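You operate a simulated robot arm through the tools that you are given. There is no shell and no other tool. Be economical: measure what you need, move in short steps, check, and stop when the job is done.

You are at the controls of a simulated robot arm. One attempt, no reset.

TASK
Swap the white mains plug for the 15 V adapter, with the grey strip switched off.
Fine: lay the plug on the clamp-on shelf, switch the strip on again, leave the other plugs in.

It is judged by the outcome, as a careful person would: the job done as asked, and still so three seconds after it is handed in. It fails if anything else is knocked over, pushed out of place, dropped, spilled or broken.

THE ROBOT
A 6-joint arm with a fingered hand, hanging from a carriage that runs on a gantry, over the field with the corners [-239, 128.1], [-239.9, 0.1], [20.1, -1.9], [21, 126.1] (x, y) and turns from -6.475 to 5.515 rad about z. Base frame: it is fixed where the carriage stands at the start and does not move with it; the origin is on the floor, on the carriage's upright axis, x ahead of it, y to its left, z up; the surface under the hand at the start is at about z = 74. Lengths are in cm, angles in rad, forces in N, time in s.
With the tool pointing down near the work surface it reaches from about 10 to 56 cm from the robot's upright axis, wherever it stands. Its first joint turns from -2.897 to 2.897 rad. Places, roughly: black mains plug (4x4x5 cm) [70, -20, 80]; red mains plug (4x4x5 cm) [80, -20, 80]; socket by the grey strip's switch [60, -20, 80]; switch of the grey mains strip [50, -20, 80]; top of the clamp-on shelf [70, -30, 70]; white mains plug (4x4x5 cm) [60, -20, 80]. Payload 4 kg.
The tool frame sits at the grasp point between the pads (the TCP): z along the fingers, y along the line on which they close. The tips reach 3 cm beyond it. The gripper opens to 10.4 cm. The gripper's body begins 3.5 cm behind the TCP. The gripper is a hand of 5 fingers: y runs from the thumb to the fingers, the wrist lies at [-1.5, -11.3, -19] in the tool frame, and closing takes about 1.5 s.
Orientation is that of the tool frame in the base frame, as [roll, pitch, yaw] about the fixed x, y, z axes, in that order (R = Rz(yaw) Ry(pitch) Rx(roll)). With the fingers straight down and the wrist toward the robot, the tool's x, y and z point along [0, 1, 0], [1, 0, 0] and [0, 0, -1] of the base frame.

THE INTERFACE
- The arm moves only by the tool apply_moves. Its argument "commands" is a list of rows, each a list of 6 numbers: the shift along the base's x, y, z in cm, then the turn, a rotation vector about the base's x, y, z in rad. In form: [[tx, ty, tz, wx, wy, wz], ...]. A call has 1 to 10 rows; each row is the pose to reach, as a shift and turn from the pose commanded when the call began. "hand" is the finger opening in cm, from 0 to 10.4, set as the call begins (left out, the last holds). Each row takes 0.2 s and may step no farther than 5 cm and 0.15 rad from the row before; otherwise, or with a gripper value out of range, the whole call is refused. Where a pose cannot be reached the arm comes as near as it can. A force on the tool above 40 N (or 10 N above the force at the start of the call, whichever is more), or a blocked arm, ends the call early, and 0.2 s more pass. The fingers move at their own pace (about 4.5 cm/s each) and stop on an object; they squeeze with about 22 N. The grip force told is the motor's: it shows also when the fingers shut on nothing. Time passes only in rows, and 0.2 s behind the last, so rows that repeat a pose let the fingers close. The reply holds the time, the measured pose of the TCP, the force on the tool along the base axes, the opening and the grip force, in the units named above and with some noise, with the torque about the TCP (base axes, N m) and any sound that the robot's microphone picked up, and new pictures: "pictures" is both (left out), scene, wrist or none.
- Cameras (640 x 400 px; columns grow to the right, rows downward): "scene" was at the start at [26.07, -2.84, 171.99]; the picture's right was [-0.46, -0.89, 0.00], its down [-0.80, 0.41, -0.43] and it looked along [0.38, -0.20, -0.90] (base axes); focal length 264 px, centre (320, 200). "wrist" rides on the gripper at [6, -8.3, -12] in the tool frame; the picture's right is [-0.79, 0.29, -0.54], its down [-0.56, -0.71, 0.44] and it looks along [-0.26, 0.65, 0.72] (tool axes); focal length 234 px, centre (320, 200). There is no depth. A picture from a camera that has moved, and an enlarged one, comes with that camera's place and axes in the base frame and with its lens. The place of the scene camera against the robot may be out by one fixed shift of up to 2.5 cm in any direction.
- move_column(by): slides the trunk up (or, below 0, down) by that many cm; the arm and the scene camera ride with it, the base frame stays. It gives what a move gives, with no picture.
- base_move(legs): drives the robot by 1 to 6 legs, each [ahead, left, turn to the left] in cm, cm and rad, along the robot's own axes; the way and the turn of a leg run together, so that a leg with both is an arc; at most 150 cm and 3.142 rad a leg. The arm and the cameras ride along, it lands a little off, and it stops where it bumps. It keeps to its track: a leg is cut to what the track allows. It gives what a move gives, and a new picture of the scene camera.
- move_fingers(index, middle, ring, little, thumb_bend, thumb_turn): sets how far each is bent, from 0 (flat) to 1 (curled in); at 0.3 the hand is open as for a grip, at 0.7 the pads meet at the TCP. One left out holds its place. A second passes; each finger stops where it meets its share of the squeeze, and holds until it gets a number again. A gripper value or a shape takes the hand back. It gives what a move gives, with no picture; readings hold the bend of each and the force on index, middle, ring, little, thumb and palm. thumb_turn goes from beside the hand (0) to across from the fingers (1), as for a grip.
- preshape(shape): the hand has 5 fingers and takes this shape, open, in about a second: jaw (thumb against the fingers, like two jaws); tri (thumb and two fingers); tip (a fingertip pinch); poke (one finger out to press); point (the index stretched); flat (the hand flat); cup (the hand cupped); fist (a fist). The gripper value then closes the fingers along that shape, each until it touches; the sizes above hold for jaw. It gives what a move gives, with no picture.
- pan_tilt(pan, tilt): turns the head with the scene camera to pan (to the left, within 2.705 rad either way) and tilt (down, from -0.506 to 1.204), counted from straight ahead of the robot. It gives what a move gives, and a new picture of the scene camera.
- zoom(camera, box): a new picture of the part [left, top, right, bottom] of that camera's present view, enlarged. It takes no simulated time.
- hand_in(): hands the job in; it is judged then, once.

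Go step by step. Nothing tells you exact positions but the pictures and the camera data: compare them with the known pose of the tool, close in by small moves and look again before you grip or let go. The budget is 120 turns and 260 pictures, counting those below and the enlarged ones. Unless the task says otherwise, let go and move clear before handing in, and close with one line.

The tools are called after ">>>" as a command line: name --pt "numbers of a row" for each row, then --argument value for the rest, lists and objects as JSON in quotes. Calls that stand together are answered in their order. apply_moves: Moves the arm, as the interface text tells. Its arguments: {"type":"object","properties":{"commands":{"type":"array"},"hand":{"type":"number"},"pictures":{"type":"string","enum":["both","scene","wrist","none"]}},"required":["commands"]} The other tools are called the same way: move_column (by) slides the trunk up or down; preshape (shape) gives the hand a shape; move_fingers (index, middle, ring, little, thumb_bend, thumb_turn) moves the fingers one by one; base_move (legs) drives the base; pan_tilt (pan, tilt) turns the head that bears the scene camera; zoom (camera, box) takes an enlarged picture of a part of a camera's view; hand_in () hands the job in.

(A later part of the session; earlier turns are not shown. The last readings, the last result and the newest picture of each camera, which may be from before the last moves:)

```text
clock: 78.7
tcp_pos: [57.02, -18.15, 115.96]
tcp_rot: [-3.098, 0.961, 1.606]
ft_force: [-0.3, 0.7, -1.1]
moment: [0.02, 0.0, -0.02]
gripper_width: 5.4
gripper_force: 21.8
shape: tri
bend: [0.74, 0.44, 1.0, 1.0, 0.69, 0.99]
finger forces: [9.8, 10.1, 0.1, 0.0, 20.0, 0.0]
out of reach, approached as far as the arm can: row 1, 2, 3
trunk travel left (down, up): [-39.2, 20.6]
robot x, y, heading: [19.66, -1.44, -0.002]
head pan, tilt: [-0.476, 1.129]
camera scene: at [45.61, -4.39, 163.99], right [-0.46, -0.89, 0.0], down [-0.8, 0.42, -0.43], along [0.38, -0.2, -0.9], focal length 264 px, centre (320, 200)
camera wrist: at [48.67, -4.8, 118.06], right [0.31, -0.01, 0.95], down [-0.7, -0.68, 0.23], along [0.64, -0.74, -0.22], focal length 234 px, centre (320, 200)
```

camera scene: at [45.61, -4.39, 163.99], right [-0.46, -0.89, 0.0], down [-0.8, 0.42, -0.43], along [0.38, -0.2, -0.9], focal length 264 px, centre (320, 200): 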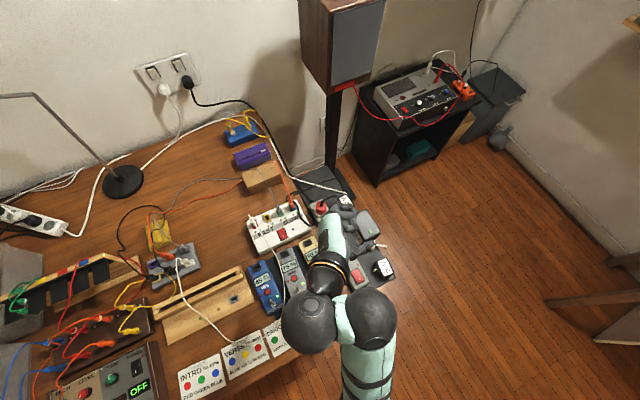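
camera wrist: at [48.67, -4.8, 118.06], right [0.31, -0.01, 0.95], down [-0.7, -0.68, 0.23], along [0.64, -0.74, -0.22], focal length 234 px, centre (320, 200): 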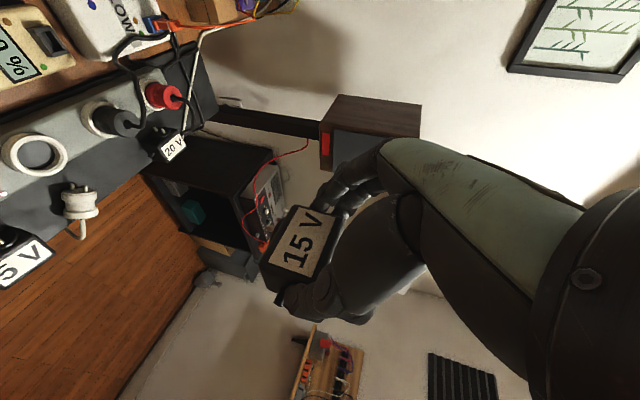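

The pins now point down (hand tilt 55° from the desk side), but the trunk is too low for this fold. I'll raise it and bring the arm down.

>>> move_column --by 19

>>> apply_moves --pt "0.5 0 -4.8 0 0 -0.01" --pt "1 0 -9.6 0 0 -0.02" --pt "1.5 0 -14.4 0 0 -0.035" --pt "2 0 -19.2 0 0 -0.035" --pt "2.5 0 -24 0 0 -0.035" --pt "3 0 -28.8 0 0 -0.035" --pt "3 0 -33.6 0 0 -0.035" --pt "3 0 -37 0 0 -0.035" --pictures "both"

```text
clock: 80.8
tcp_pos: [56.97, -18.12, 134.88]
tcp_rot: [-3.096, 0.956, 1.608]
ft_force: [0.5, 0.0, -1.7]
moment: [0.02, -0.01, -0.01]
gripper_width: 5.41
gripper_force: 21.3
shape: tri
bend: [0.74, 0.44, 1.0, 1.0, 0.69, 0.99]
finger forces: [9.8, 10.0, 0.1, 0.1, 20.0, 0.0]
trunk travel left (down, up): [-58.2, 1.6]
robot x, y, heading: [19.68, -1.54, -0.005]
head pan, tilt: [-0.476, 1.129]
```

```text
clock: 82.6
tcp_pos: [55.47, -17.94, 134.19]
tcp_rot: [-3.092, 0.951, 1.577]
ft_force: [-0.3, 0.5, -0.7]
moment: [0.05, -0.01, -0.01]
gripper_width: 5.42
gripper_force: 22.3
shape: tri
bend: [0.74, 0.44, 1.0, 1.0, 0.69, 0.99]
finger forces: [9.9, 10.0, 0.0, 0.0, 19.9, 0.0]
out of reach, approached as far as the arm can: row 1, 2, 3, 4, 5, 6, 7, 8
trunk travel left (down, up): [-58.2, 1.6]
robot x, y, heading: [19.58, -1.39, 0.001]
head pan, tilt: [-0.476, 1.129]
camera scene: at [45.61, -4.39, 182.99], right [-0.46, -0.89, 0.0], down [-0.8, 0.42, -0.43], along [0.38, -0.2, -0.9], focal length 264 px, centre (320, 200)
camera wrist: at [47.61, -4.35, 136.54], right [0.32, -0.03, 0.95], down [-0.72, -0.65, 0.22], along [0.62, -0.76, -0.22], focal length 234 px, centre (320, 200)
```

scene: 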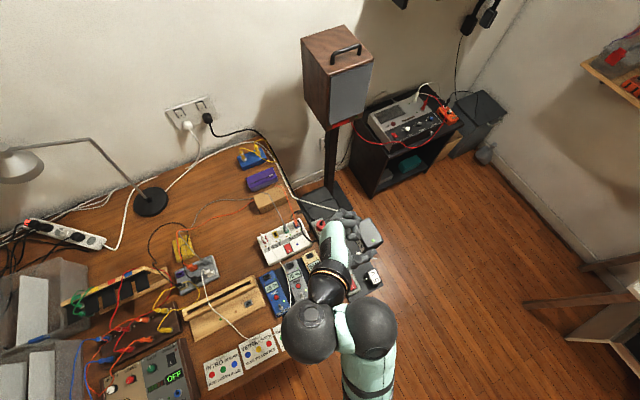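
wrist: 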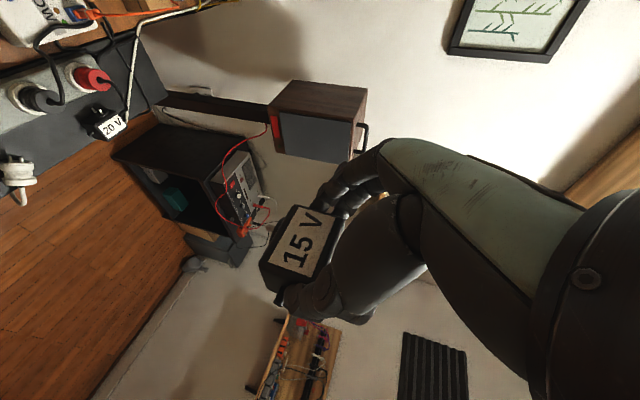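

With the hand coming from the desk side, the wrist is too near the carriage. I'll drive the carriage back ~18 cm and then reach forward and down.

>>> base_move --legs '[[-17, 0, 0]]'

>>> apply_moves --pt "2.5 0 -3.5 0 0 0" --pt "5 0 -7 0 0 0" --pt "7.5 0 -10.5 0 0 0" --pt "10 0 -14 0 0 0" --pt "12.5 0 -17.5 0 0 0" --pt "15 0 -21 0 0 0" --pt "17.5 0 -24.5 0 0 0" --pt "20 0 -28 0 0 0" --pictures "both"

```text
clock: 84.0
tcp_pos: [38.77, -17.78, 134.32]
tcp_rot: [-3.091, 0.954, 1.58]
ft_force: [0.1, -0.4, -1.6]
moment: [0.04, -0.04, 0.02]
gripper_width: 5.38
gripper_force: 21.7
shape: tri
bend: [0.74, 0.44, 1.0, 1.0, 0.69, 0.99]
finger forces: [9.9, 10.0, 0.1, 0.0, 19.9, 0.0]
trunk travel left (down, up): [-58.2, 1.6]
robot x, y, heading: [3.34, -1.77, 0.001]
head pan, tilt: [-0.476, 1.129]
camera scene: at [28.88, -4.31, 182.99], right [-0.46, -0.89, 0.0], down [-0.8, 0.42, -0.43], along [0.38, -0.2, -0.9], focal length 264 px, centre (320, 200)
```

scene: 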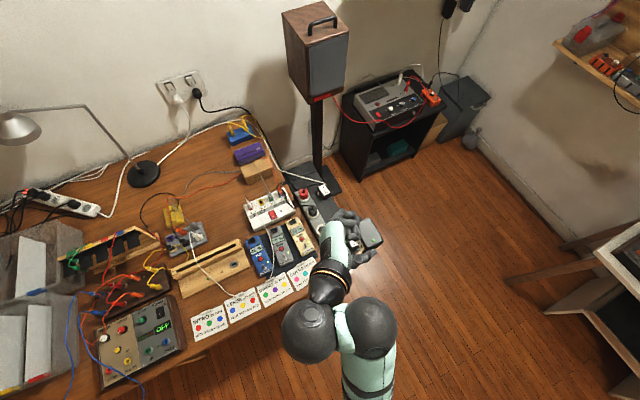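

```text
clock: 85.8
tcp_pos: [41.43, -18.49, 134.84]
tcp_rot: [-3.088, 0.948, 1.584]
ft_force: [0.3, -0.6, -1.4]
moment: [0.01, 0.0, 0.01]
gripper_width: 5.36
gripper_force: 22.0
shape: tri
bend: [0.74, 0.44, 1.0, 1.0, 0.69, 0.99]
finger forces: [10.0, 10.1, 0.0, 0.1, 20.0, 0.0]
out of reach, approached as far as the arm can: row 1, 2, 3, 4, 5, 6, 7, 8
trunk travel left (down, up): [-58.2, 1.6]
robot x, y, heading: [2.56, -1.08, -0.002]
head pan, tilt: [-0.476, 1.129]
camera scene: at [28.87, -4.31, 182.99], right [-0.46, -0.89, 0.0], down [-0.8, 0.42, -0.43], along [0.38, -0.2, -0.9], focal length 264 px, centre (320, 200)
camera wrist: at [33.49, -5.03, 137.14], right [0.32, -0.03, 0.95], down [-0.72, -0.66, 0.22], along [0.62, -0.75, -0.23], focal length 234 px, centre (320, 200)
```

scene: 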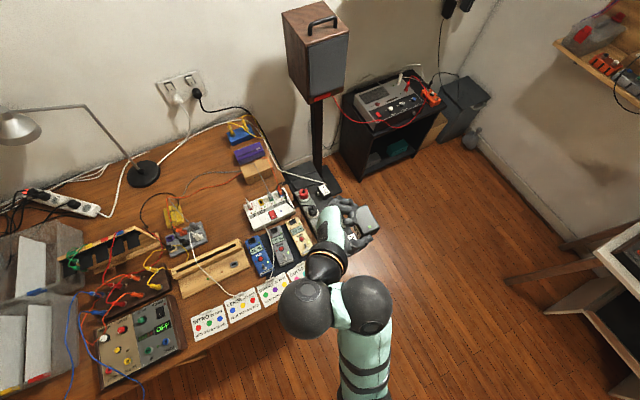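
wrist: 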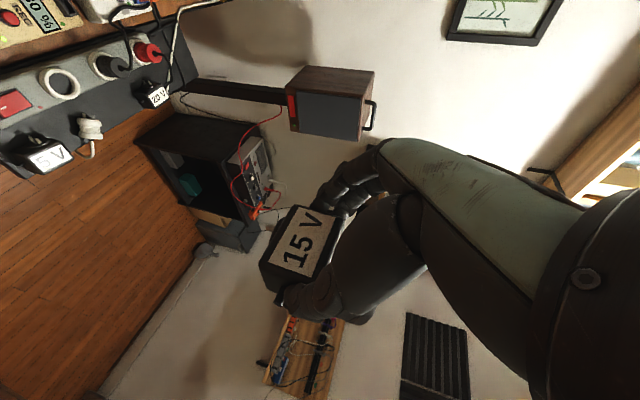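

The wrist seems jammed in a local configuration. I'll un-tilt partly, descend toward the socket, then tilt again low down to see what is feasible.

>>> apply_moves --pt "1 0 -1 0.14 0 0" --pt "2 0 -2 0.28 0 0" --pt "3 0 -4 0.42 0 0" --pt "4 0 -6 0.56 0 0" --pt "5 0 -8 0.7 0 0" --pt "6 0 -10 0.84 0 0" --pt "8 0 -13 0.95 0 0" --pt "11 0 -16 0.95 0 0" --pt "14 0 -19 0.95 0 0" --pt "17 0 -22 0.95 0 0" --pictures "none"

>>> apply_moves --pt "0 0 -4 0 0 0" --pt "0 0 -8 0 0 0" --pt "0 0 -11 0 0 0" --pt "0 0 -11 -0.14 0 0" --pt "0 0 -11 -0.28 0 0" --pt "0 0 -11 -0.42 0 0" --pictures "both"

```text
clock: 87.4
tcp_pos: [50.13, -18.69, 123.92]
tcp_rot: [-3.026, 0.231, 1.795]
ft_force: [10.6, -5.1, -11.6]
moment: [-0.16, 0.24, -0.22]
gripper_width: 5.4
gripper_force: 21.4
shape: tri
bend: [0.74, 0.44, 1.0, 1.0, 0.69, 0.99]
finger forces: [10.0, 10.3, 0.0, 0.0, 20.2, 0.0]
trunk travel left (down, up): [-58.2, 1.6]
robot x, y, heading: [3.2, -1.71, -0.004]
head pan, tilt: [-0.476, 1.129]
stopped in row 7: the force on the tool passed its limit at 251 N (the readings are from after the stop); the commanded pose is now the measured one
```

```text
clock: 87.7
tcp_pos: [50.2, -18.68, 123.37]
tcp_rot: [-3.031, 0.227, 1.786]
ft_force: [2.3, -1.1, -3.5]
moment: [-0.12, 0.07, -0.16]
gripper_width: 5.37
gripper_force: 22.3
shape: tri
bend: [0.74, 0.44, 1.0, 1.0, 0.69, 0.99]
finger forces: [9.9, 10.4, 0.0, 0.1, 20.2, 0.1]
trunk travel left (down, up): [-58.2, 1.6]
robot x, y, heading: [2.67, -1.62, -0.001]
head pan, tilt: [-0.476, 1.129]
stopped in row 1: the force on the tool passed its limit at 74 N (the readings are from after the stop); the commanded pose is now the measured one
camera scene: at [28.86, -4.31, 182.99], right [-0.46, -0.89, 0.0], down [-0.8, 0.42, -0.43], along [0.38, -0.2, -0.9], focal length 264 px, centre (320, 200)
camera wrist: at [41.55, -11.53, 134.55], right [0.48, -0.56, 0.67], down [-0.6, -0.77, -0.22], along [0.64, -0.3, -0.71], focal length 234 px, centre (320, 200)
```

scene: 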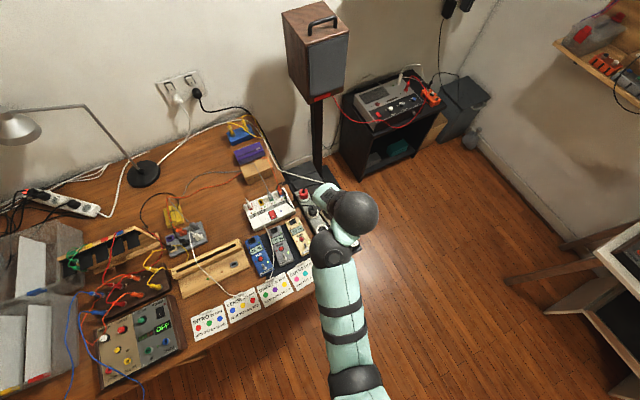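
wrist: 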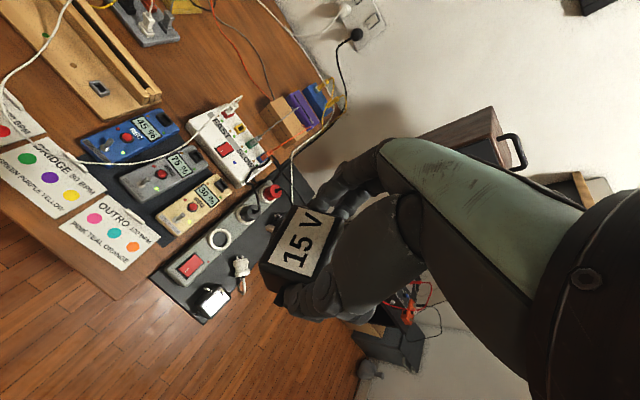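

The arm passed through a configuration flip with a brief internal jolt; the adapter is still held. I'll settle gently to an upright, straight hand.

>>> apply_moves --pt "0 0 0.5 0.05 0 -0.05" --pt "0 0 1 0.1 0 -0.1" --pt "0 0 1 0.15 0 -0.15" --pt "0 0 1 0.2 0 -0.2" --pictures "none"

>>> apply_moves --pt "1 0 -2 0 0 0" --pt "2 0 -5 0 0 0" --pt "3 0 -8 0 0 0" --pt "4 0 -11 0 0 0" --pt "5 0 -14 0 0 0" --pictures "both"

```text
clock: 88.1
tcp_pos: [50.1, -18.84, 124.16]
tcp_rot: [-3.042, 0.177, 1.725]
ft_force: [4.0, 1.1, -2.5]
moment: [-0.14, 0.45, -0.35]
gripper_width: 5.39
gripper_force: 21.4
shape: tri
bend: [0.74, 0.44, 1.0, 1.0, 0.69, 0.99]
finger forces: [10.0, 10.3, 0.1, 0.1, 20.2, 0.0]
trunk travel left (down, up): [-58.2, 1.6]
robot x, y, heading: [2.97, -1.67, -0.0]
head pan, tilt: [-0.476, 1.129]
stopped in row 2: the force on the tool passed its limit at 50 N (the readings are from after the stop); the commanded pose is now the measured one
```

```text
clock: 88.5
tcp_pos: [50.59, -18.92, 123.17]
tcp_rot: [-3.046, 0.175, 1.71]
ft_force: [2.7, -0.4, -2.9]
moment: [-0.1, 0.1, -0.14]
gripper_width: 5.37
gripper_force: 22.0
shape: tri
bend: [0.74, 0.44, 1.0, 1.0, 0.69, 0.99]
finger forces: [10.1, 10.3, 0.0, 0.0, 20.3, 0.0]
trunk travel left (down, up): [-58.2, 1.6]
robot x, y, heading: [2.59, -1.48, -0.006]
head pan, tilt: [-0.476, 1.129]
stopped in row 1: the force on the tool passed its limit at 94 N (the readings are from after the stop); the commanded pose is now the measured one
camera scene: at [28.86, -4.31, 182.99], right [-0.46, -0.89, 0.0], down [-0.8, 0.42, -0.43], along [0.38, -0.2, -0.9], focal length 264 px, centre (320, 200)
camera wrist: at [42.38, -11.73, 134.64], right [0.43, -0.63, 0.64], down [-0.65, -0.71, -0.27], along [0.63, -0.3, -0.72], focal length 234 px, centre (320, 200)
```

scene: 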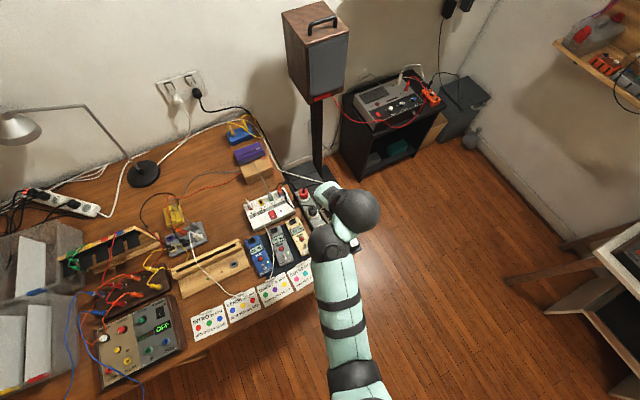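
wrist: 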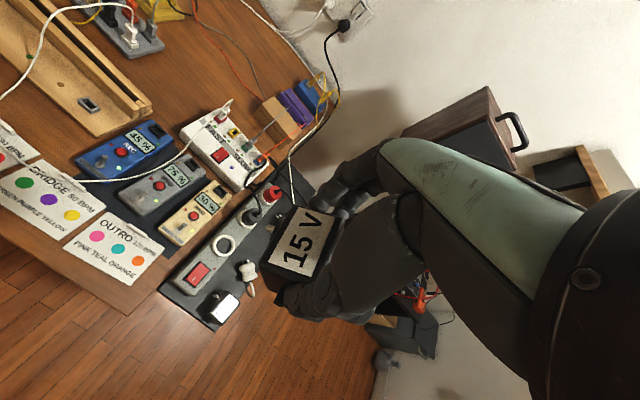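

I'll move down in small steps to get out of this fold.

>>> apply_moves --pt "0 0 0 0 0 0" --pt "0.2 0 -0.7 0 0 0" --pt "0.4 0 -1.4 0 0 0" --pt "0.6 0 -2.1 0 0 0" --pt "0.8 0 -2.8 0 0 0" --pt "1 0 -3.5 0 0 0" --pt "1.2 0 -4.2 0 0 0" --pt "1.4 0 -5 0 0 0" --pictures "none"

```text
clock: 89.0
tcp_pos: [50.83, -18.94, 122.87]
tcp_rot: [-3.051, 0.176, 1.704]
ft_force: [0.0, -1.1, -1.5]
moment: [0.04, -0.02, -0.02]
gripper_width: 5.39
gripper_force: 21.6
shape: tri
bend: [0.74, 0.44, 1.0, 1.0, 0.69, 0.99]
finger forces: [10.0, 10.3, 0.1, 0.0, 20.3, 0.1]
trunk travel left (down, up): [-58.2, 1.6]
robot x, y, heading: [2.9, -1.41, 0.001]
head pan, tilt: [-0.476, 1.129]
stopped in row 2: the force on the tool passed its limit at 50 N (the readings are from after the stop); the commanded pose is now the measured one
```

Readings are calm again; I'll try very small steps in other directions to find a smooth way.

>>> apply_moves --pt "0 0 0 0 0 0" --pt "0.3 -0.3 0 0 0 0" --pt "0.6 -0.6 0 0 0 0" --pt "1 -1 0 0 0 0" --pt "1.5 -1.5 0 0 0 0" --pt "2 -2 0 0 0 0" --pictures "none"

>>> apply_moves --pt "0 0 0 0 0 0" --pt "0.3 -0.3 -0.3 0 0 0" --pt "0.6 -0.6 -0.6 0 0 0" --pt "1 -1 -1 0 0 0" --pt "1.5 -1.5 -2 0 0 0" --pt "2 -2 -3 0 0 0" --pictures "none"

```text
clock: 89.7
tcp_pos: [50.95, -19.33, 122.92]
tcp_rot: [-3.051, 0.173, 1.696]
ft_force: [1.2, -2.0, -5.5]
moment: [-0.06, -0.19, 0.09]
gripper_width: 5.42
gripper_force: 21.7
shape: tri
bend: [0.74, 0.44, 1.0, 1.0, 0.69, 0.99]
finger forces: [9.9, 10.3, 0.1, 0.0, 20.2, 0.1]
trunk travel left (down, up): [-58.2, 1.6]
robot x, y, heading: [2.86, -1.58, 0.0]
head pan, tilt: [-0.476, 1.129]
stopped in row 3: the force on the tool passed its limit at 48 N (the readings are from after the stop); the commanded pose is now the measured one
```

```text
clock: 90.2
tcp_pos: [51.27, -19.4, 122.73]
tcp_rot: [-3.055, 0.174, 1.687]
ft_force: [1.1, -0.5, -2.5]
moment: [-0.1, -0.12, 0.01]
gripper_width: 5.36
gripper_force: 22.2
shape: tri
bend: [0.74, 0.44, 1.0, 1.0, 0.69, 0.99]
finger forces: [10.0, 10.3, 0.0, 0.0, 20.2, 0.1]
trunk travel left (down, up): [-58.2, 1.6]
robot x, y, heading: [2.75, -1.37, 0.002]
head pan, tilt: [-0.476, 1.129]
stopped in row 2: the force on the tool passed its limit at 50 N (the readings are from after the stop); the commanded pose is now the measured one
```

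Still jolting, so the arm is near a singular pose. I'll try retreating up/back instead.

>>> apply_moves --pt "0 0 0 0 0 0" --pt "0 0 0 0 0 0" --pt "0 0 0 0 0.05 0" --pt "0 0 0 0 0.1 0" --pt "0 0 0 0 0.15 0" --pictures "scene"

>>> zoom --camera "scene" --box '[260, 160, 420, 400]'

```text
clock: 91.4
tcp_pos: [51.28, -19.66, 122.65]
tcp_rot: [-2.904, 0.154, 1.713]
ft_force: [0.3, -1.0, -1.6]
moment: [0.01, -0.03, 0.0]
gripper_width: 5.4
gripper_force: 22.2
shape: tri
bend: [0.74, 0.44, 1.0, 1.0, 0.69, 0.99]
finger forces: [9.9, 10.4, 0.0, 0.0, 19.9, 0.1]
trunk travel left (down, up): [-58.2, 1.6]
robot x, y, heading: [3.05, -1.38, 0.001]
head pan, tilt: [-0.476, 1.129]
camera scene: at [28.85, -4.31, 182.99], right [-0.46, -0.89, 0.0], down [-0.8, 0.42, -0.43], along [0.38, -0.2, -0.9], focal length 264 px, centre (320, 200)
```

scene: 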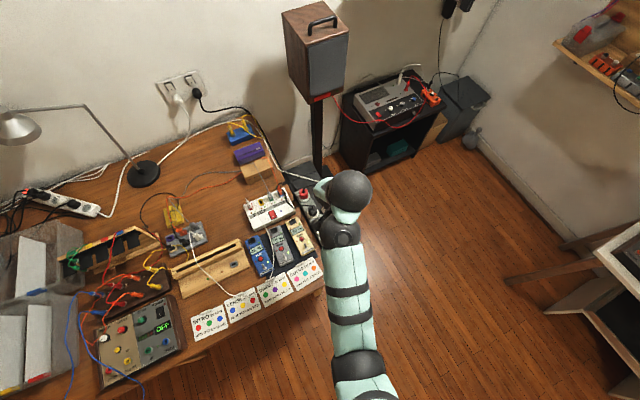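

```text
1.67 times, centred on (340, 280) of scene
camera zoom: at [28.85, -4.31, 182.99], right [-0.46, -0.89, 0.0], down [-0.8, 0.42, -0.43], along [0.38, -0.2, -0.9], focal length 440 px, centre (287, 67)
```

zoom: 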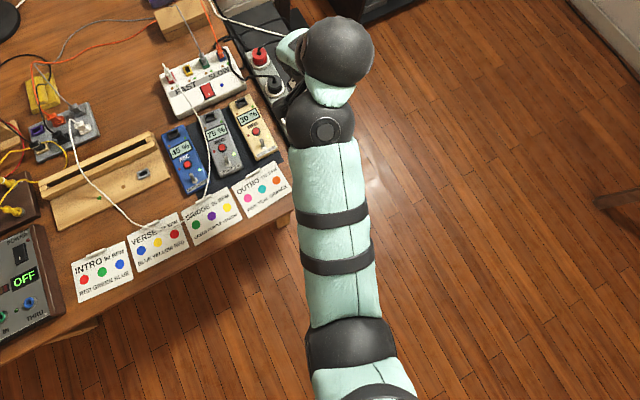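

That was smooth. I'll continue with slow downward steps from here.

>>> apply_moves --pt "0 0 -0.5 0 0 0" --pt "0.3 0 -1.5 0 0 0" --pt "0.6 0 -3 0 0 0" --pt "1 0 -5 0 0 0" --pt "1.5 0 -7 0 0 0" --pt "2 0 -9 0 0 0" --pt "2.5 0 -11 0 0 0" --pictures "none"

```text
clock: 93.0
tcp_pos: [52.03, -19.62, 117.67]
tcp_rot: [-2.904, 0.153, 1.713]
ft_force: [-0.3, -0.9, -2.0]
moment: [-0.03, 0.01, 0.0]
gripper_width: 5.35
gripper_force: 22.0
shape: tri
bend: [0.74, 0.44, 1.0, 1.0, 0.69, 0.99]
finger forces: [9.9, 10.2, 0.0, 0.0, 19.9, 0.1]
out of reach, approached as far as the arm can: row 5, 6, 7
trunk travel left (down, up): [-58.2, 1.6]
robot x, y, heading: [2.48, -1.47, 0.002]
head pan, tilt: [-0.476, 1.129]
```

Good. Now I'll drop the trunk to its normal height and straighten the orientation toward the insertion tilt.

>>> move_column --by -11

>>> apply_moves --pt "0 0 0 0 -0.11 -0.05" --pt "0 0 0 0 -0.22 -0.1" --pt "0 0 0 -0.11 -0.22 -0.1" --pt "0 0 0 -0.22 -0.22 -0.1" --pt "0 0 0 -0.33 -0.22 -0.1" --pictures "both"

```text
clock: 94.4
tcp_pos: [52.12, -19.6, 106.71]
tcp_rot: [-2.902, 0.155, 1.713]
ft_force: [0.0, 0.0, -1.0]
moment: [0.02, -0.04, -0.01]
gripper_width: 5.4
gripper_force: 21.8
shape: tri
bend: [0.74, 0.44, 1.0, 1.0, 0.69, 0.99]
finger forces: [9.9, 10.2, 0.0, 0.0, 19.9, 0.0]
trunk travel left (down, up): [-47.2, 12.6]
robot x, y, heading: [2.7, -1.38, -0.004]
head pan, tilt: [-0.476, 1.129]
```

```text
clock: 95.6
tcp_pos: [52.3, -19.54, 106.7]
tcp_rot: [-3.114, 0.5, 1.543]
ft_force: [0.0, -0.7, -1.1]
moment: [0.08, 0.02, -0.01]
gripper_width: 5.39
gripper_force: 22.3
shape: tri
bend: [0.74, 0.44, 1.0, 1.0, 0.69, 0.99]
finger forces: [9.8, 10.2, 0.0, 0.0, 20.0, 0.1]
out of reach, approached as far as the arm can: row 1, 2, 3
trunk travel left (down, up): [-47.2, 12.6]
robot x, y, heading: [2.58, -1.26, -0.003]
head pan, tilt: [-0.476, 1.129]
camera scene: at [28.85, -4.31, 171.99], right [-0.46, -0.89, 0.0], down [-0.8, 0.42, -0.43], along [0.38, -0.2, -0.9], focal length 264 px, centre (320, 200)
camera wrist: at [44.45, -8.18, 114.49], right [0.29, -0.45, 0.85], down [-0.74, -0.67, -0.1], along [0.61, -0.6, -0.52], focal length 234 px, centre (320, 200)
```

scene: 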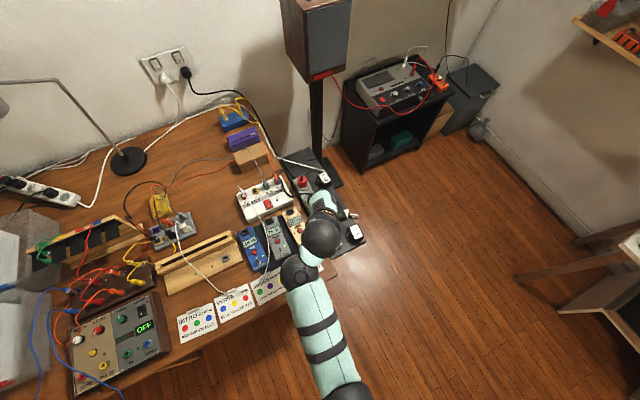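
wrist: 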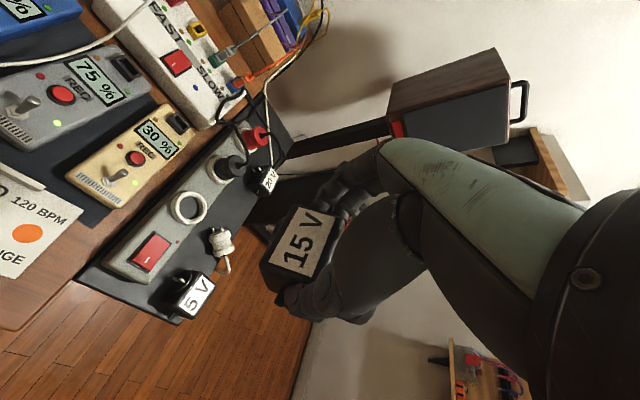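

Now it behaves. I'll tilt on to the full -90° roll (hand tilt ≈0.97).

>>> apply_moves --pt "0 0 0 -0.12 0 0.02" --pt "0 0 0 -0.24 0 0.035" --pt "0 0 0 -0.36 0 0.035" --pt "0 0 0 -0.472 0 0.035" --pictures "none"

>>> apply_moves --pt "1.5 0.4 -3 0 0 0" --pt "3 0.8 -6 0 0 0" --pt "4.5 1.2 -9 0 0 0" --pt "6 1.5 -12 0 0 0" --pictures "both"

```text
clock: 96.6
tcp_pos: [52.11, -19.63, 106.68]
tcp_rot: [-3.122, 0.972, 1.572]
ft_force: [-0.5, 0.1, -1.2]
moment: [0.04, 0.0, 0.0]
gripper_width: 5.37
gripper_force: 21.7
shape: tri
bend: [0.74, 0.44, 1.0, 1.0, 0.69, 0.99]
finger forces: [9.9, 10.1, 0.0, 0.1, 20.0, 0.0]
trunk travel left (down, up): [-47.2, 12.6]
robot x, y, heading: [2.98, -1.33, -0.003]
head pan, tilt: [-0.476, 1.129]
```

```text
clock: 97.6
tcp_pos: [58.09, -18.04, 94.83]
tcp_rot: [-3.129, 0.967, 1.566]
ft_force: [0.1, 0.8, -1.0]
moment: [0.04, 0.0, 0.0]
gripper_width: 5.34
gripper_force: 22.5
shape: tri
bend: [0.74, 0.44, 1.0, 1.0, 0.69, 0.99]
finger forces: [9.9, 9.9, 0.0, 0.0, 19.8, 0.0]
trunk travel left (down, up): [-47.2, 12.6]
robot x, y, heading: [2.36, -1.34, 0.001]
head pan, tilt: [-0.476, 1.129]
camera scene: at [28.86, -4.31, 172.0], right [-0.46, -0.89, 0.0], down [-0.8, 0.42, -0.43], along [0.38, -0.2, -0.9], focal length 264 px, centre (320, 200)
camera wrist: at [49.97, -4.57, 96.58], right [0.3, 0.0, 0.95], down [-0.71, -0.67, 0.22], along [0.63, -0.75, -0.2], focal length 234 px, centre (320, 200)
```

scene: 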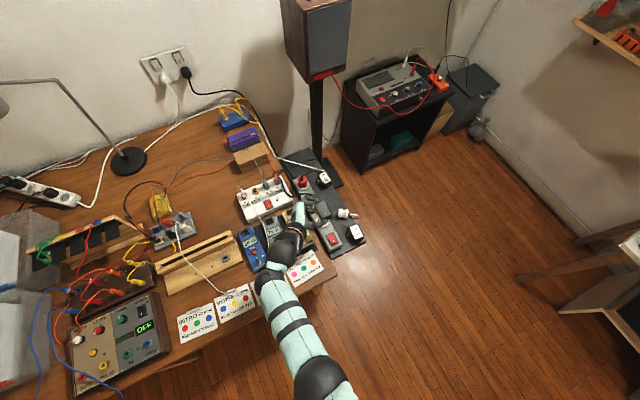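
wrist: 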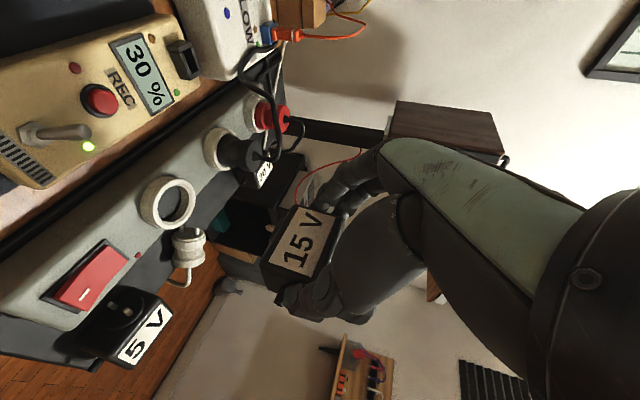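

Now the adapter hangs pins-down above the strip. I'll zoom to relate it to the socket.

>>> zoom --camera "wrist" --box '[120, 130, 360, 330]'

>>> zoom --camera "scene" --box '[280, 170, 370, 260]'

```text
2.00 times, centred on (240, 230) of wrist
camera zoom: at [49.97, -4.57, 96.58], right [0.3, 0.0, 0.95], down [-0.71, -0.67, 0.22], along [0.63, -0.75, -0.2], focal length 468 px, centre (480, 140)
```

zoom: 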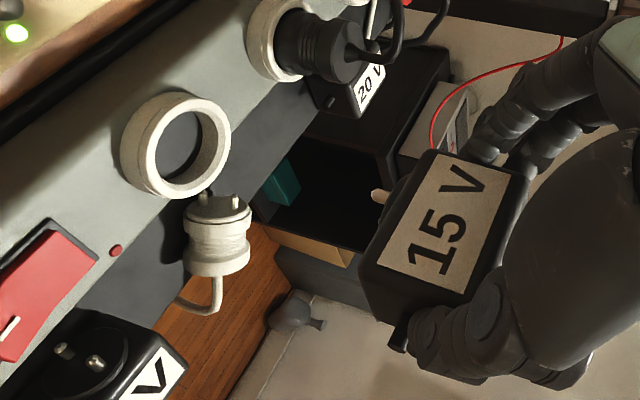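

```text
4.44 times, centred on (325, 215) of scene
camera zoom: at [28.86, -4.31, 172.0], right [-0.46, -0.89, 0.0], down [-0.8, 0.42, -0.43], along [0.38, -0.2, -0.9], focal length 1172 px, centre (298, 133)
```

zoom: 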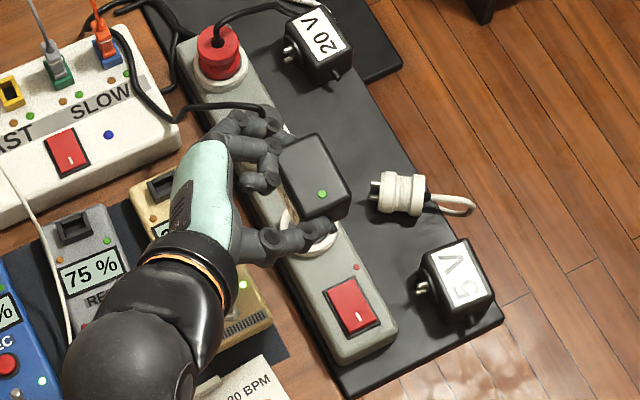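

Scene and wrist views agree the adapter must go ~+2 in x; y is about right. I'll descend to just above the collar and look again.

>>> apply_moves --pt "1 0 -2 0 0 0" --pt "2 -0.1 -4 0 0 0" --pt "2 -0.1 -6 0 0 0" --pt "2 -0.1 -7.3 0 0 0" --pictures "none"

>>> zoom --camera "wrist" --box '[200, 150, 360, 300]'

>>> zoom --camera "scene" --box '[290, 180, 360, 250]'

```text
clock: 98.6
tcp_pos: [59.26, -17.95, 89.23]
tcp_rot: [-3.127, 0.969, 1.569]
ft_force: [0.3, 0.0, -1.4]
moment: [0.04, 0.0, 0.02]
gripper_width: 5.34
gripper_force: 22.4
shape: tri
bend: [0.74, 0.44, 1.0, 1.0, 0.69, 0.99]
finger forces: [9.7, 10.0, 0.0, 0.1, 19.8, 0.1]
out of reach, approached as far as the arm can: row 3, 4
trunk travel left (down, up): [-47.2, 12.6]
robot x, y, heading: [3.02, -1.66, 0.0]
head pan, tilt: [-0.476, 1.129]
```

```text
2.67 times, centred on (280, 225) of wrist
camera zoom: at [51.12, -4.47, 91.06], right [0.3, 0.0, 0.96], down [-0.71, -0.67, 0.22], along [0.63, -0.75, -0.2], focal length 624 px, centre (427, 133)
```

zoom: 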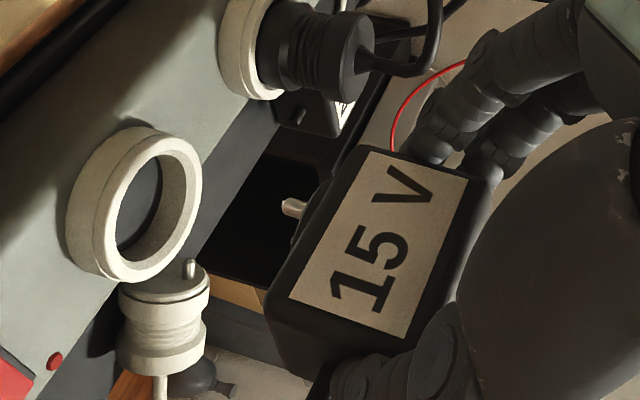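

```text
5.71 times, centred on (325, 215) of scene
camera zoom: at [28.86, -4.31, 172.0], right [-0.46, -0.89, 0.0], down [-0.8, 0.42, -0.43], along [0.38, -0.2, -0.9], focal length 1507 px, centre (291, 114)
```

zoom: 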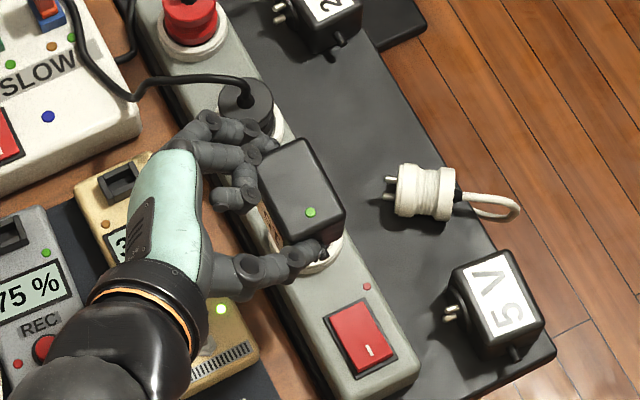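

The adapter is over the collar but the reach is at its limit here. I'll swap arm height for trunk height to gain reach.

>>> apply_moves --pt "0.8 -0.2 3 0 0 0" --pt "0.8 -0.2 6 0 0 0" --pt "0.8 -0.2 8 0 0 0" --pictures "none"

>>> move_column --by -9

>>> zoom --camera "wrist" --box '[200, 150, 360, 300]'

>>> zoom --camera "scene" --box '[290, 170, 370, 250]'

```text
clock: 99.4
tcp_pos: [59.71, -18.15, 97.08]
tcp_rot: [-3.122, 0.969, 1.573]
ft_force: [-0.7, 0.1, -1.5]
moment: [0.02, 0.01, -0.05]
gripper_width: 5.32
gripper_force: 21.9
shape: tri
bend: [0.74, 0.45, 1.0, 1.0, 0.69, 0.99]
finger forces: [9.6, 9.9, 0.0, 0.1, 19.7, 0.0]
trunk travel left (down, up): [-47.2, 12.6]
robot x, y, heading: [3.11, -1.24, -0.002]
head pan, tilt: [-0.476, 1.129]
```

```text
clock: 100.7
tcp_pos: [59.69, -18.1, 88.12]
tcp_rot: [-3.123, 0.97, 1.571]
ft_force: [-0.4, 0.4, -1.9]
moment: [0.04, -0.02, 0.03]
gripper_width: 5.33
gripper_force: 21.9
shape: tri
bend: [0.74, 0.45, 1.0, 1.0, 0.69, 0.99]
finger forces: [9.8, 9.9, 0.1, 0.0, 19.7, 0.0]
trunk travel left (down, up): [-38.2, 21.6]
robot x, y, heading: [2.82, -1.69, -0.002]
head pan, tilt: [-0.476, 1.129]
```

```text
2.67 times, centred on (280, 225) of wrist
camera zoom: at [51.6, -4.66, 89.93], right [0.3, 0.0, 0.95], down [-0.71, -0.67, 0.22], along [0.63, -0.75, -0.2], focal length 624 px, centre (427, 133)
```

zoom: 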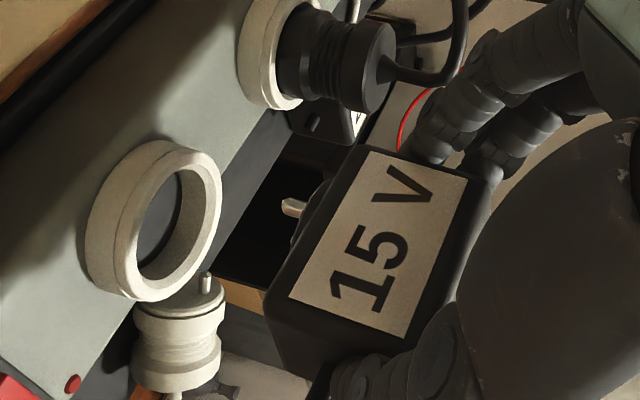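

```text
5.00 times, centred on (330, 210) of scene
camera zoom: at [28.86, -4.31, 163.0], right [-0.46, -0.89, 0.0], down [-0.8, 0.42, -0.43], along [0.38, -0.2, -0.9], focal length 1318 px, centre (270, 150)
```

zoom: 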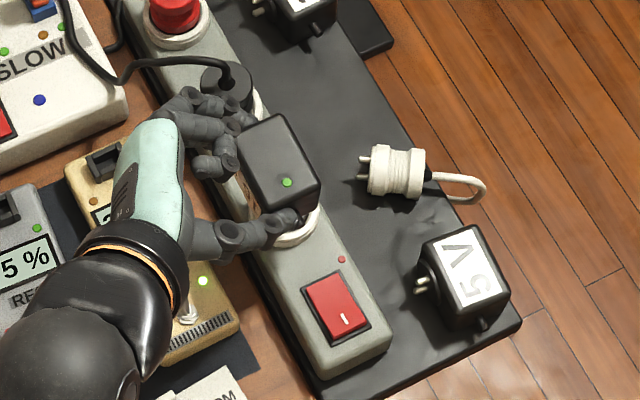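

I want to see the socket's hole orientation and the adapter's pins before inserting; zooming closely.

>>> zoom --camera "wrist" --box '[215, 180, 295, 230]'

>>> zoom --camera "scene" --box '[325, 185, 365, 235]'

```text
8.00 times, centred on (255, 205) of wrist
camera zoom: at [51.6, -4.66, 89.93], right [0.3, 0.0, 0.95], down [-0.71, -0.67, 0.22], along [0.63, -0.75, -0.2], focal length 1873 px, centre (840, 160)
```

zoom: 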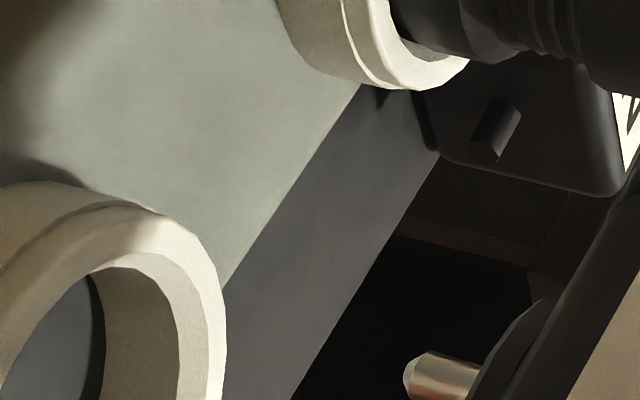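

```text
8.00 times, centred on (345, 210) of scene
camera zoom: at [28.86, -4.31, 163.0], right [-0.46, -0.89, 0.0], down [-0.8, 0.42, -0.43], along [0.38, -0.2, -0.9], focal length 2110 px, centre (120, 120)
```

zoom: 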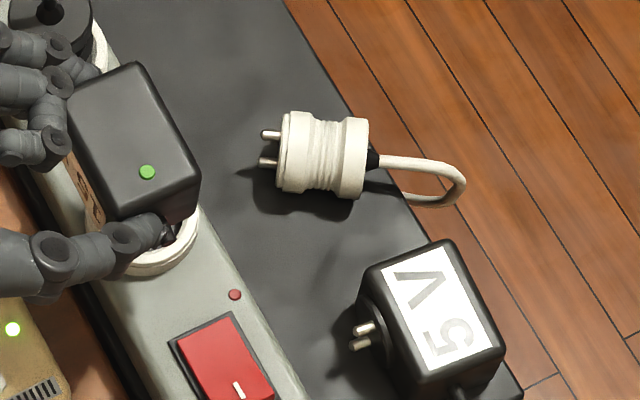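

Let me look closer at the white plug's pins from the wrist camera for comparison with the adapter's.

>>> zoom --camera "wrist" --box '[240, 245, 300, 305]'

>>> zoom --camera "scene" --box '[338, 193, 362, 213]'

```text
6.67 times, centred on (270, 275) of wrist
camera zoom: at [51.6, -4.66, 89.93], right [0.3, 0.0, 0.95], down [-0.71, -0.67, 0.22], along [0.63, -0.75, -0.2], focal length 1561 px, centre (653, -300)
```

zoom: 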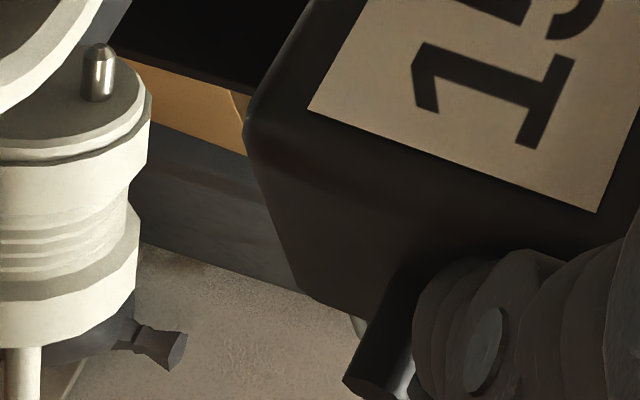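

```text
16.00 times, centred on (350, 203) of scene
camera zoom: at [28.86, -4.31, 163.0], right [-0.46, -0.89, 0.0], down [-0.8, 0.42, -0.43], along [0.38, -0.2, -0.9], focal length 4219 px, centre (-160, 152)
```

zoom: 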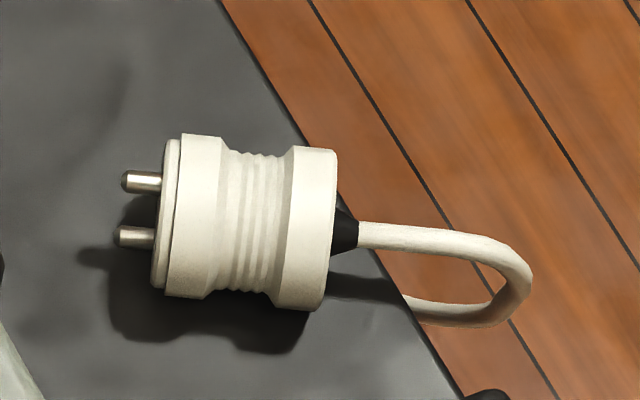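

Checking the 5 V's pins in the same way (identical adapter).

>>> zoom --camera "scene" --box '[342, 212, 366, 232]'

>>> zoom --camera "wrist" --box '[140, 240, 240, 330]'

```text
16.00 times, centred on (354, 222) of scene
camera zoom: at [28.86, -4.31, 163.0], right [-0.46, -0.89, 0.0], down [-0.8, 0.42, -0.43], along [0.38, -0.2, -0.9], focal length 4219 px, centre (-224, -152)
```

zoom: 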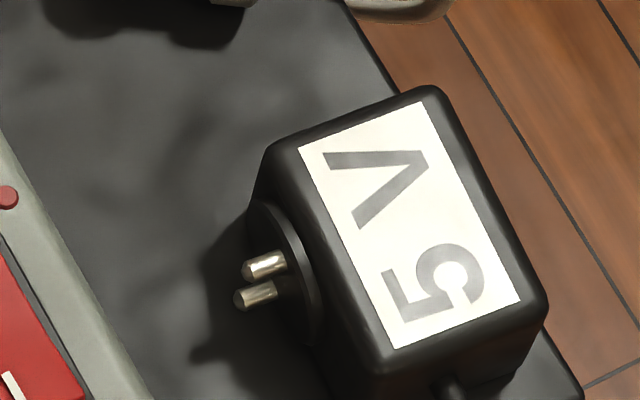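

```text
4.44 times, centred on (190, 285) of wrist
camera zoom: at [51.6, -4.66, 89.93], right [0.3, 0.0, 0.95], down [-0.71, -0.67, 0.22], along [0.63, -0.75, -0.2], focal length 1041 px, centre (898, -178)
```

zoom: 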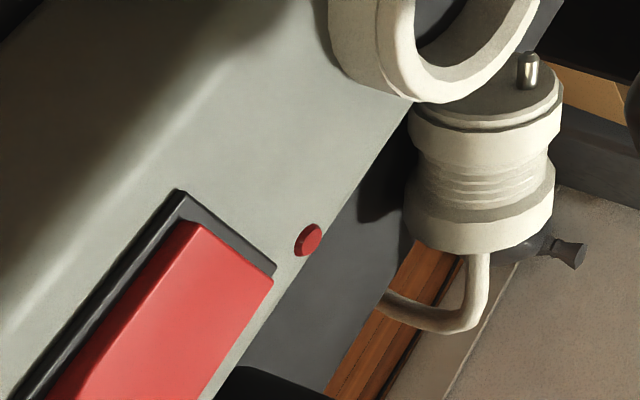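

Key finding: the boss and pins sit ~1.1 cm off the adapter body's centre toward +x. So the TCP should be at x≈58.85, y≈-18.3 for the pins to be centred in the ring. I'll correct and lower to just above the collar.

>>> apply_moves --pt "-0.4 -0.1 0 0 0 0" --pt "-0.85 -0.2 0 0 0 0" --pt "-0.85 -0.2 -0.8 0 0 0" --pt "-0.85 -0.2 -1.6 0 0 0" --pictures "none"

>>> zoom --camera "wrist" --box '[210, 160, 320, 250]'

>>> zoom --camera "scene" --box '[305, 180, 355, 230]'

```text
clock: 101.7
tcp_pos: [59.0, -18.42, 86.49]
tcp_rot: [-3.123, 0.969, 1.571]
ft_force: [-0.1, -0.8, -1.8]
moment: [0.03, -0.01, 0.02]
gripper_width: 5.35
gripper_force: 21.7
shape: tri
bend: [0.74, 0.45, 1.0, 1.0, 0.69, 0.99]
finger forces: [9.7, 9.9, 0.0, 0.1, 19.7, 0.0]
trunk travel left (down, up): [-38.2, 21.6]
robot x, y, heading: [2.84, -1.39, -0.004]
head pan, tilt: [-0.476, 1.129]
```

```text
4.44 times, centred on (265, 205) of wrist
camera zoom: at [50.69, -4.84, 88.34], right [0.3, 0.0, 0.95], down [-0.71, -0.67, 0.22], along [0.63, -0.75, -0.2], focal length 1041 px, centre (564, 178)
```

zoom: 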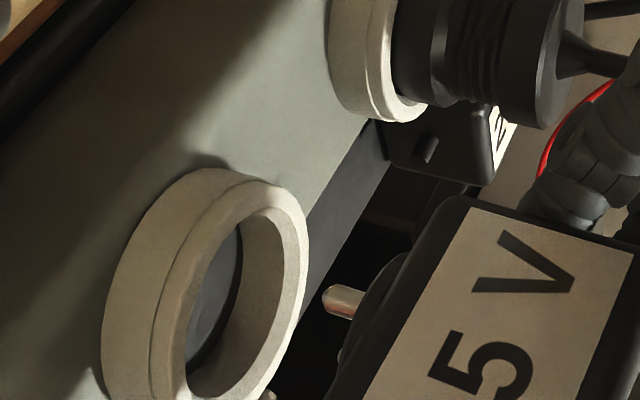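

```text
8.00 times, centred on (330, 205) of scene
camera zoom: at [28.85, -4.31, 162.99], right [-0.46, -0.89, 0.0], down [-0.8, 0.42, -0.43], along [0.38, -0.2, -0.9], focal length 2110 px, centre (240, 160)
```

zoom: 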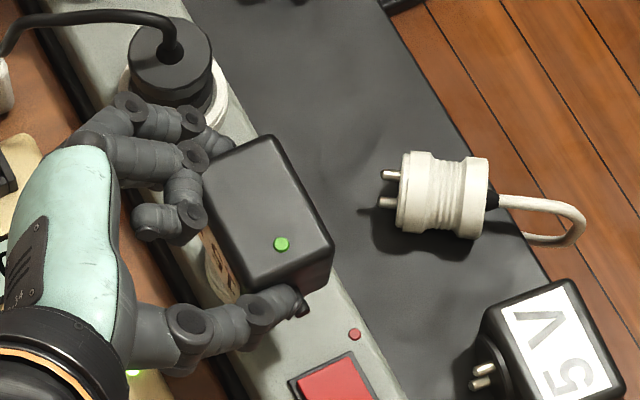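

In the wrist view the boss projects right onto the ring. I'll lower slowly in small steps, watching force.

>>> apply_moves --pt "0 0 -0.4 0 0 0" --pt "0 0 -0.8 0 0 0" --pt "0 0 -1.2 0 0 0" --pt "0 0 -1.6 0 0 0" --pictures "none"

>>> zoom --camera "wrist" --box '[210, 160, 320, 250]'

```text
clock: 102.7
tcp_pos: [58.86, -18.37, 84.83]
tcp_rot: [-3.123, 0.971, 1.572]
ft_force: [-1.1, -0.1, -1.3]
moment: [0.02, 0.01, -0.01]
gripper_width: 5.32
gripper_force: 21.6
shape: tri
bend: [0.74, 0.45, 1.0, 1.0, 0.69, 0.99]
finger forces: [9.7, 9.9, 0.0, 0.1, 19.6, 0.0]
trunk travel left (down, up): [-38.2, 21.6]
robot x, y, heading: [2.7, -1.29, 0.004]
head pan, tilt: [-0.476, 1.129]
```

```text
4.44 times, centred on (265, 205) of wrist
camera zoom: at [50.7, -4.91, 86.76], right [0.3, 0.0, 0.95], down [-0.71, -0.67, 0.22], along [0.63, -0.75, -0.2], focal length 1041 px, centre (564, 178)
```

zoom: 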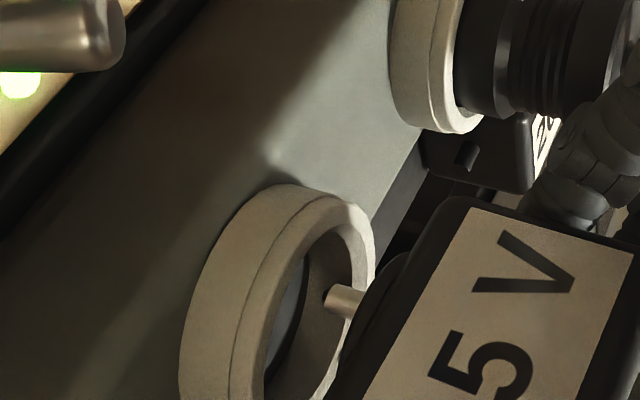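

The pin is inside the ring. Continuing down gently.

>>> apply_moves --pt "0 0 -0.3 0 0 0" --pt "0 0 -0.6 0 0 0" --pt "0 0 -0.9 0 0 0" --pt "0 0 -1.2 0 0 0" --pictures "none"

>>> zoom --camera "wrist" --box '[210, 160, 320, 250]'

```text
clock: 103.7
tcp_pos: [59.22, -18.61, 84.0]
tcp_rot: [-3.132, 0.973, 1.567]
ft_force: [-1.6, 0.1, 19.2]
moment: [-0.25, -0.06, -0.12]
gripper_width: 5.25
gripper_force: 21.8
shape: tri
bend: [0.74, 0.44, 1.0, 1.0, 0.69, 1.0]
finger forces: [9.6, 11.7, 0.0, 0.1, 23.0, 0.0]
trunk travel left (down, up): [-38.2, 21.6]
robot x, y, heading: [2.8, -1.35, -0.0]
head pan, tilt: [-0.476, 1.129]
```

```text
4.44 times, centred on (265, 205) of wrist
camera zoom: at [51.01, -5.0, 85.75], right [0.29, 0.0, 0.96], down [-0.72, -0.66, 0.22], along [0.64, -0.75, -0.19], focal length 1041 px, centre (564, 178)
```

zoom: 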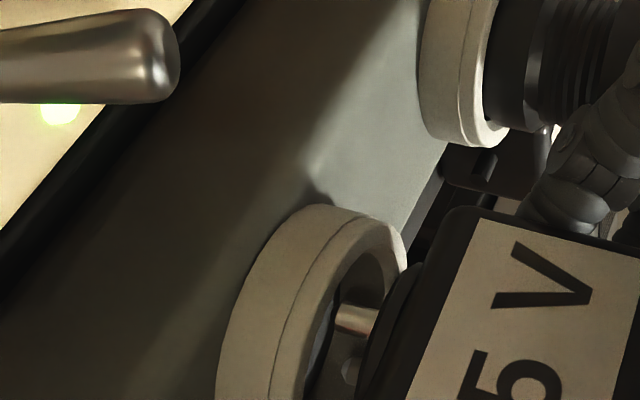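

Contact at z≈84 with ~19 N—the pins seem to rest on the socket floor. I'll look very closely for the holes.

>>> apply_moves --pt "0 0 0.5 0 0 0" --pt "0 0 1 0 0 0" --pt "0 0 1.6 0 0 0" --pictures "none"

>>> zoom --camera "wrist" --box '[235, 200, 285, 250]'

>>> zoom --camera "wrist" --box '[210, 180, 320, 280]'

```text
clock: 104.5
tcp_pos: [58.89, -18.33, 85.14]
tcp_rot: [-3.117, 0.969, 1.578]
ft_force: [-0.2, 0.4, -1.4]
moment: [0.05, 0.02, 0.0]
gripper_width: 5.35
gripper_force: 21.7
shape: tri
bend: [0.74, 0.45, 1.0, 1.0, 0.69, 1.0]
finger forces: [10.5, 9.7, 0.0, 0.0, 20.3, 0.0]
trunk travel left (down, up): [-38.2, 21.6]
robot x, y, heading: [2.91, -1.51, -0.004]
head pan, tilt: [-0.476, 1.129]
```

```text
8.00 times, centred on (260, 225) of wrist
camera zoom: at [50.71, -4.84, 87.04], right [0.3, 0.0, 0.95], down [-0.71, -0.67, 0.22], along [0.63, -0.75, -0.2], focal length 1873 px, centre (800, 0)
```

zoom: 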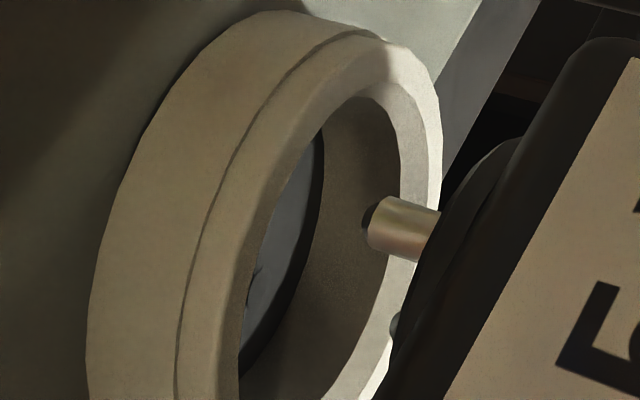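

```text
4.00 times, centred on (265, 230) of wrist
camera zoom: at [50.71, -4.84, 87.04], right [0.3, 0.0, 0.95], down [-0.71, -0.67, 0.22], along [0.63, -0.75, -0.2], focal length 937 px, centre (540, 80)
```

zoom: 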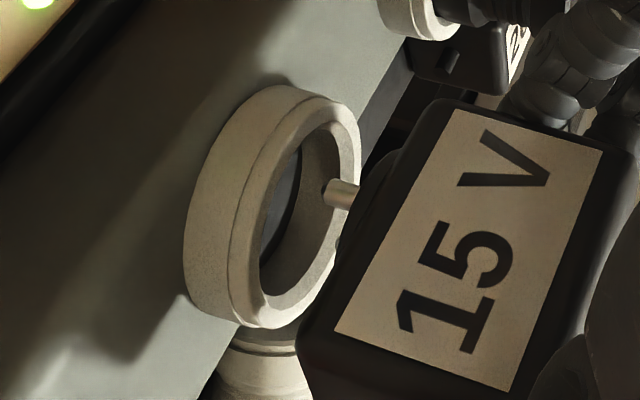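

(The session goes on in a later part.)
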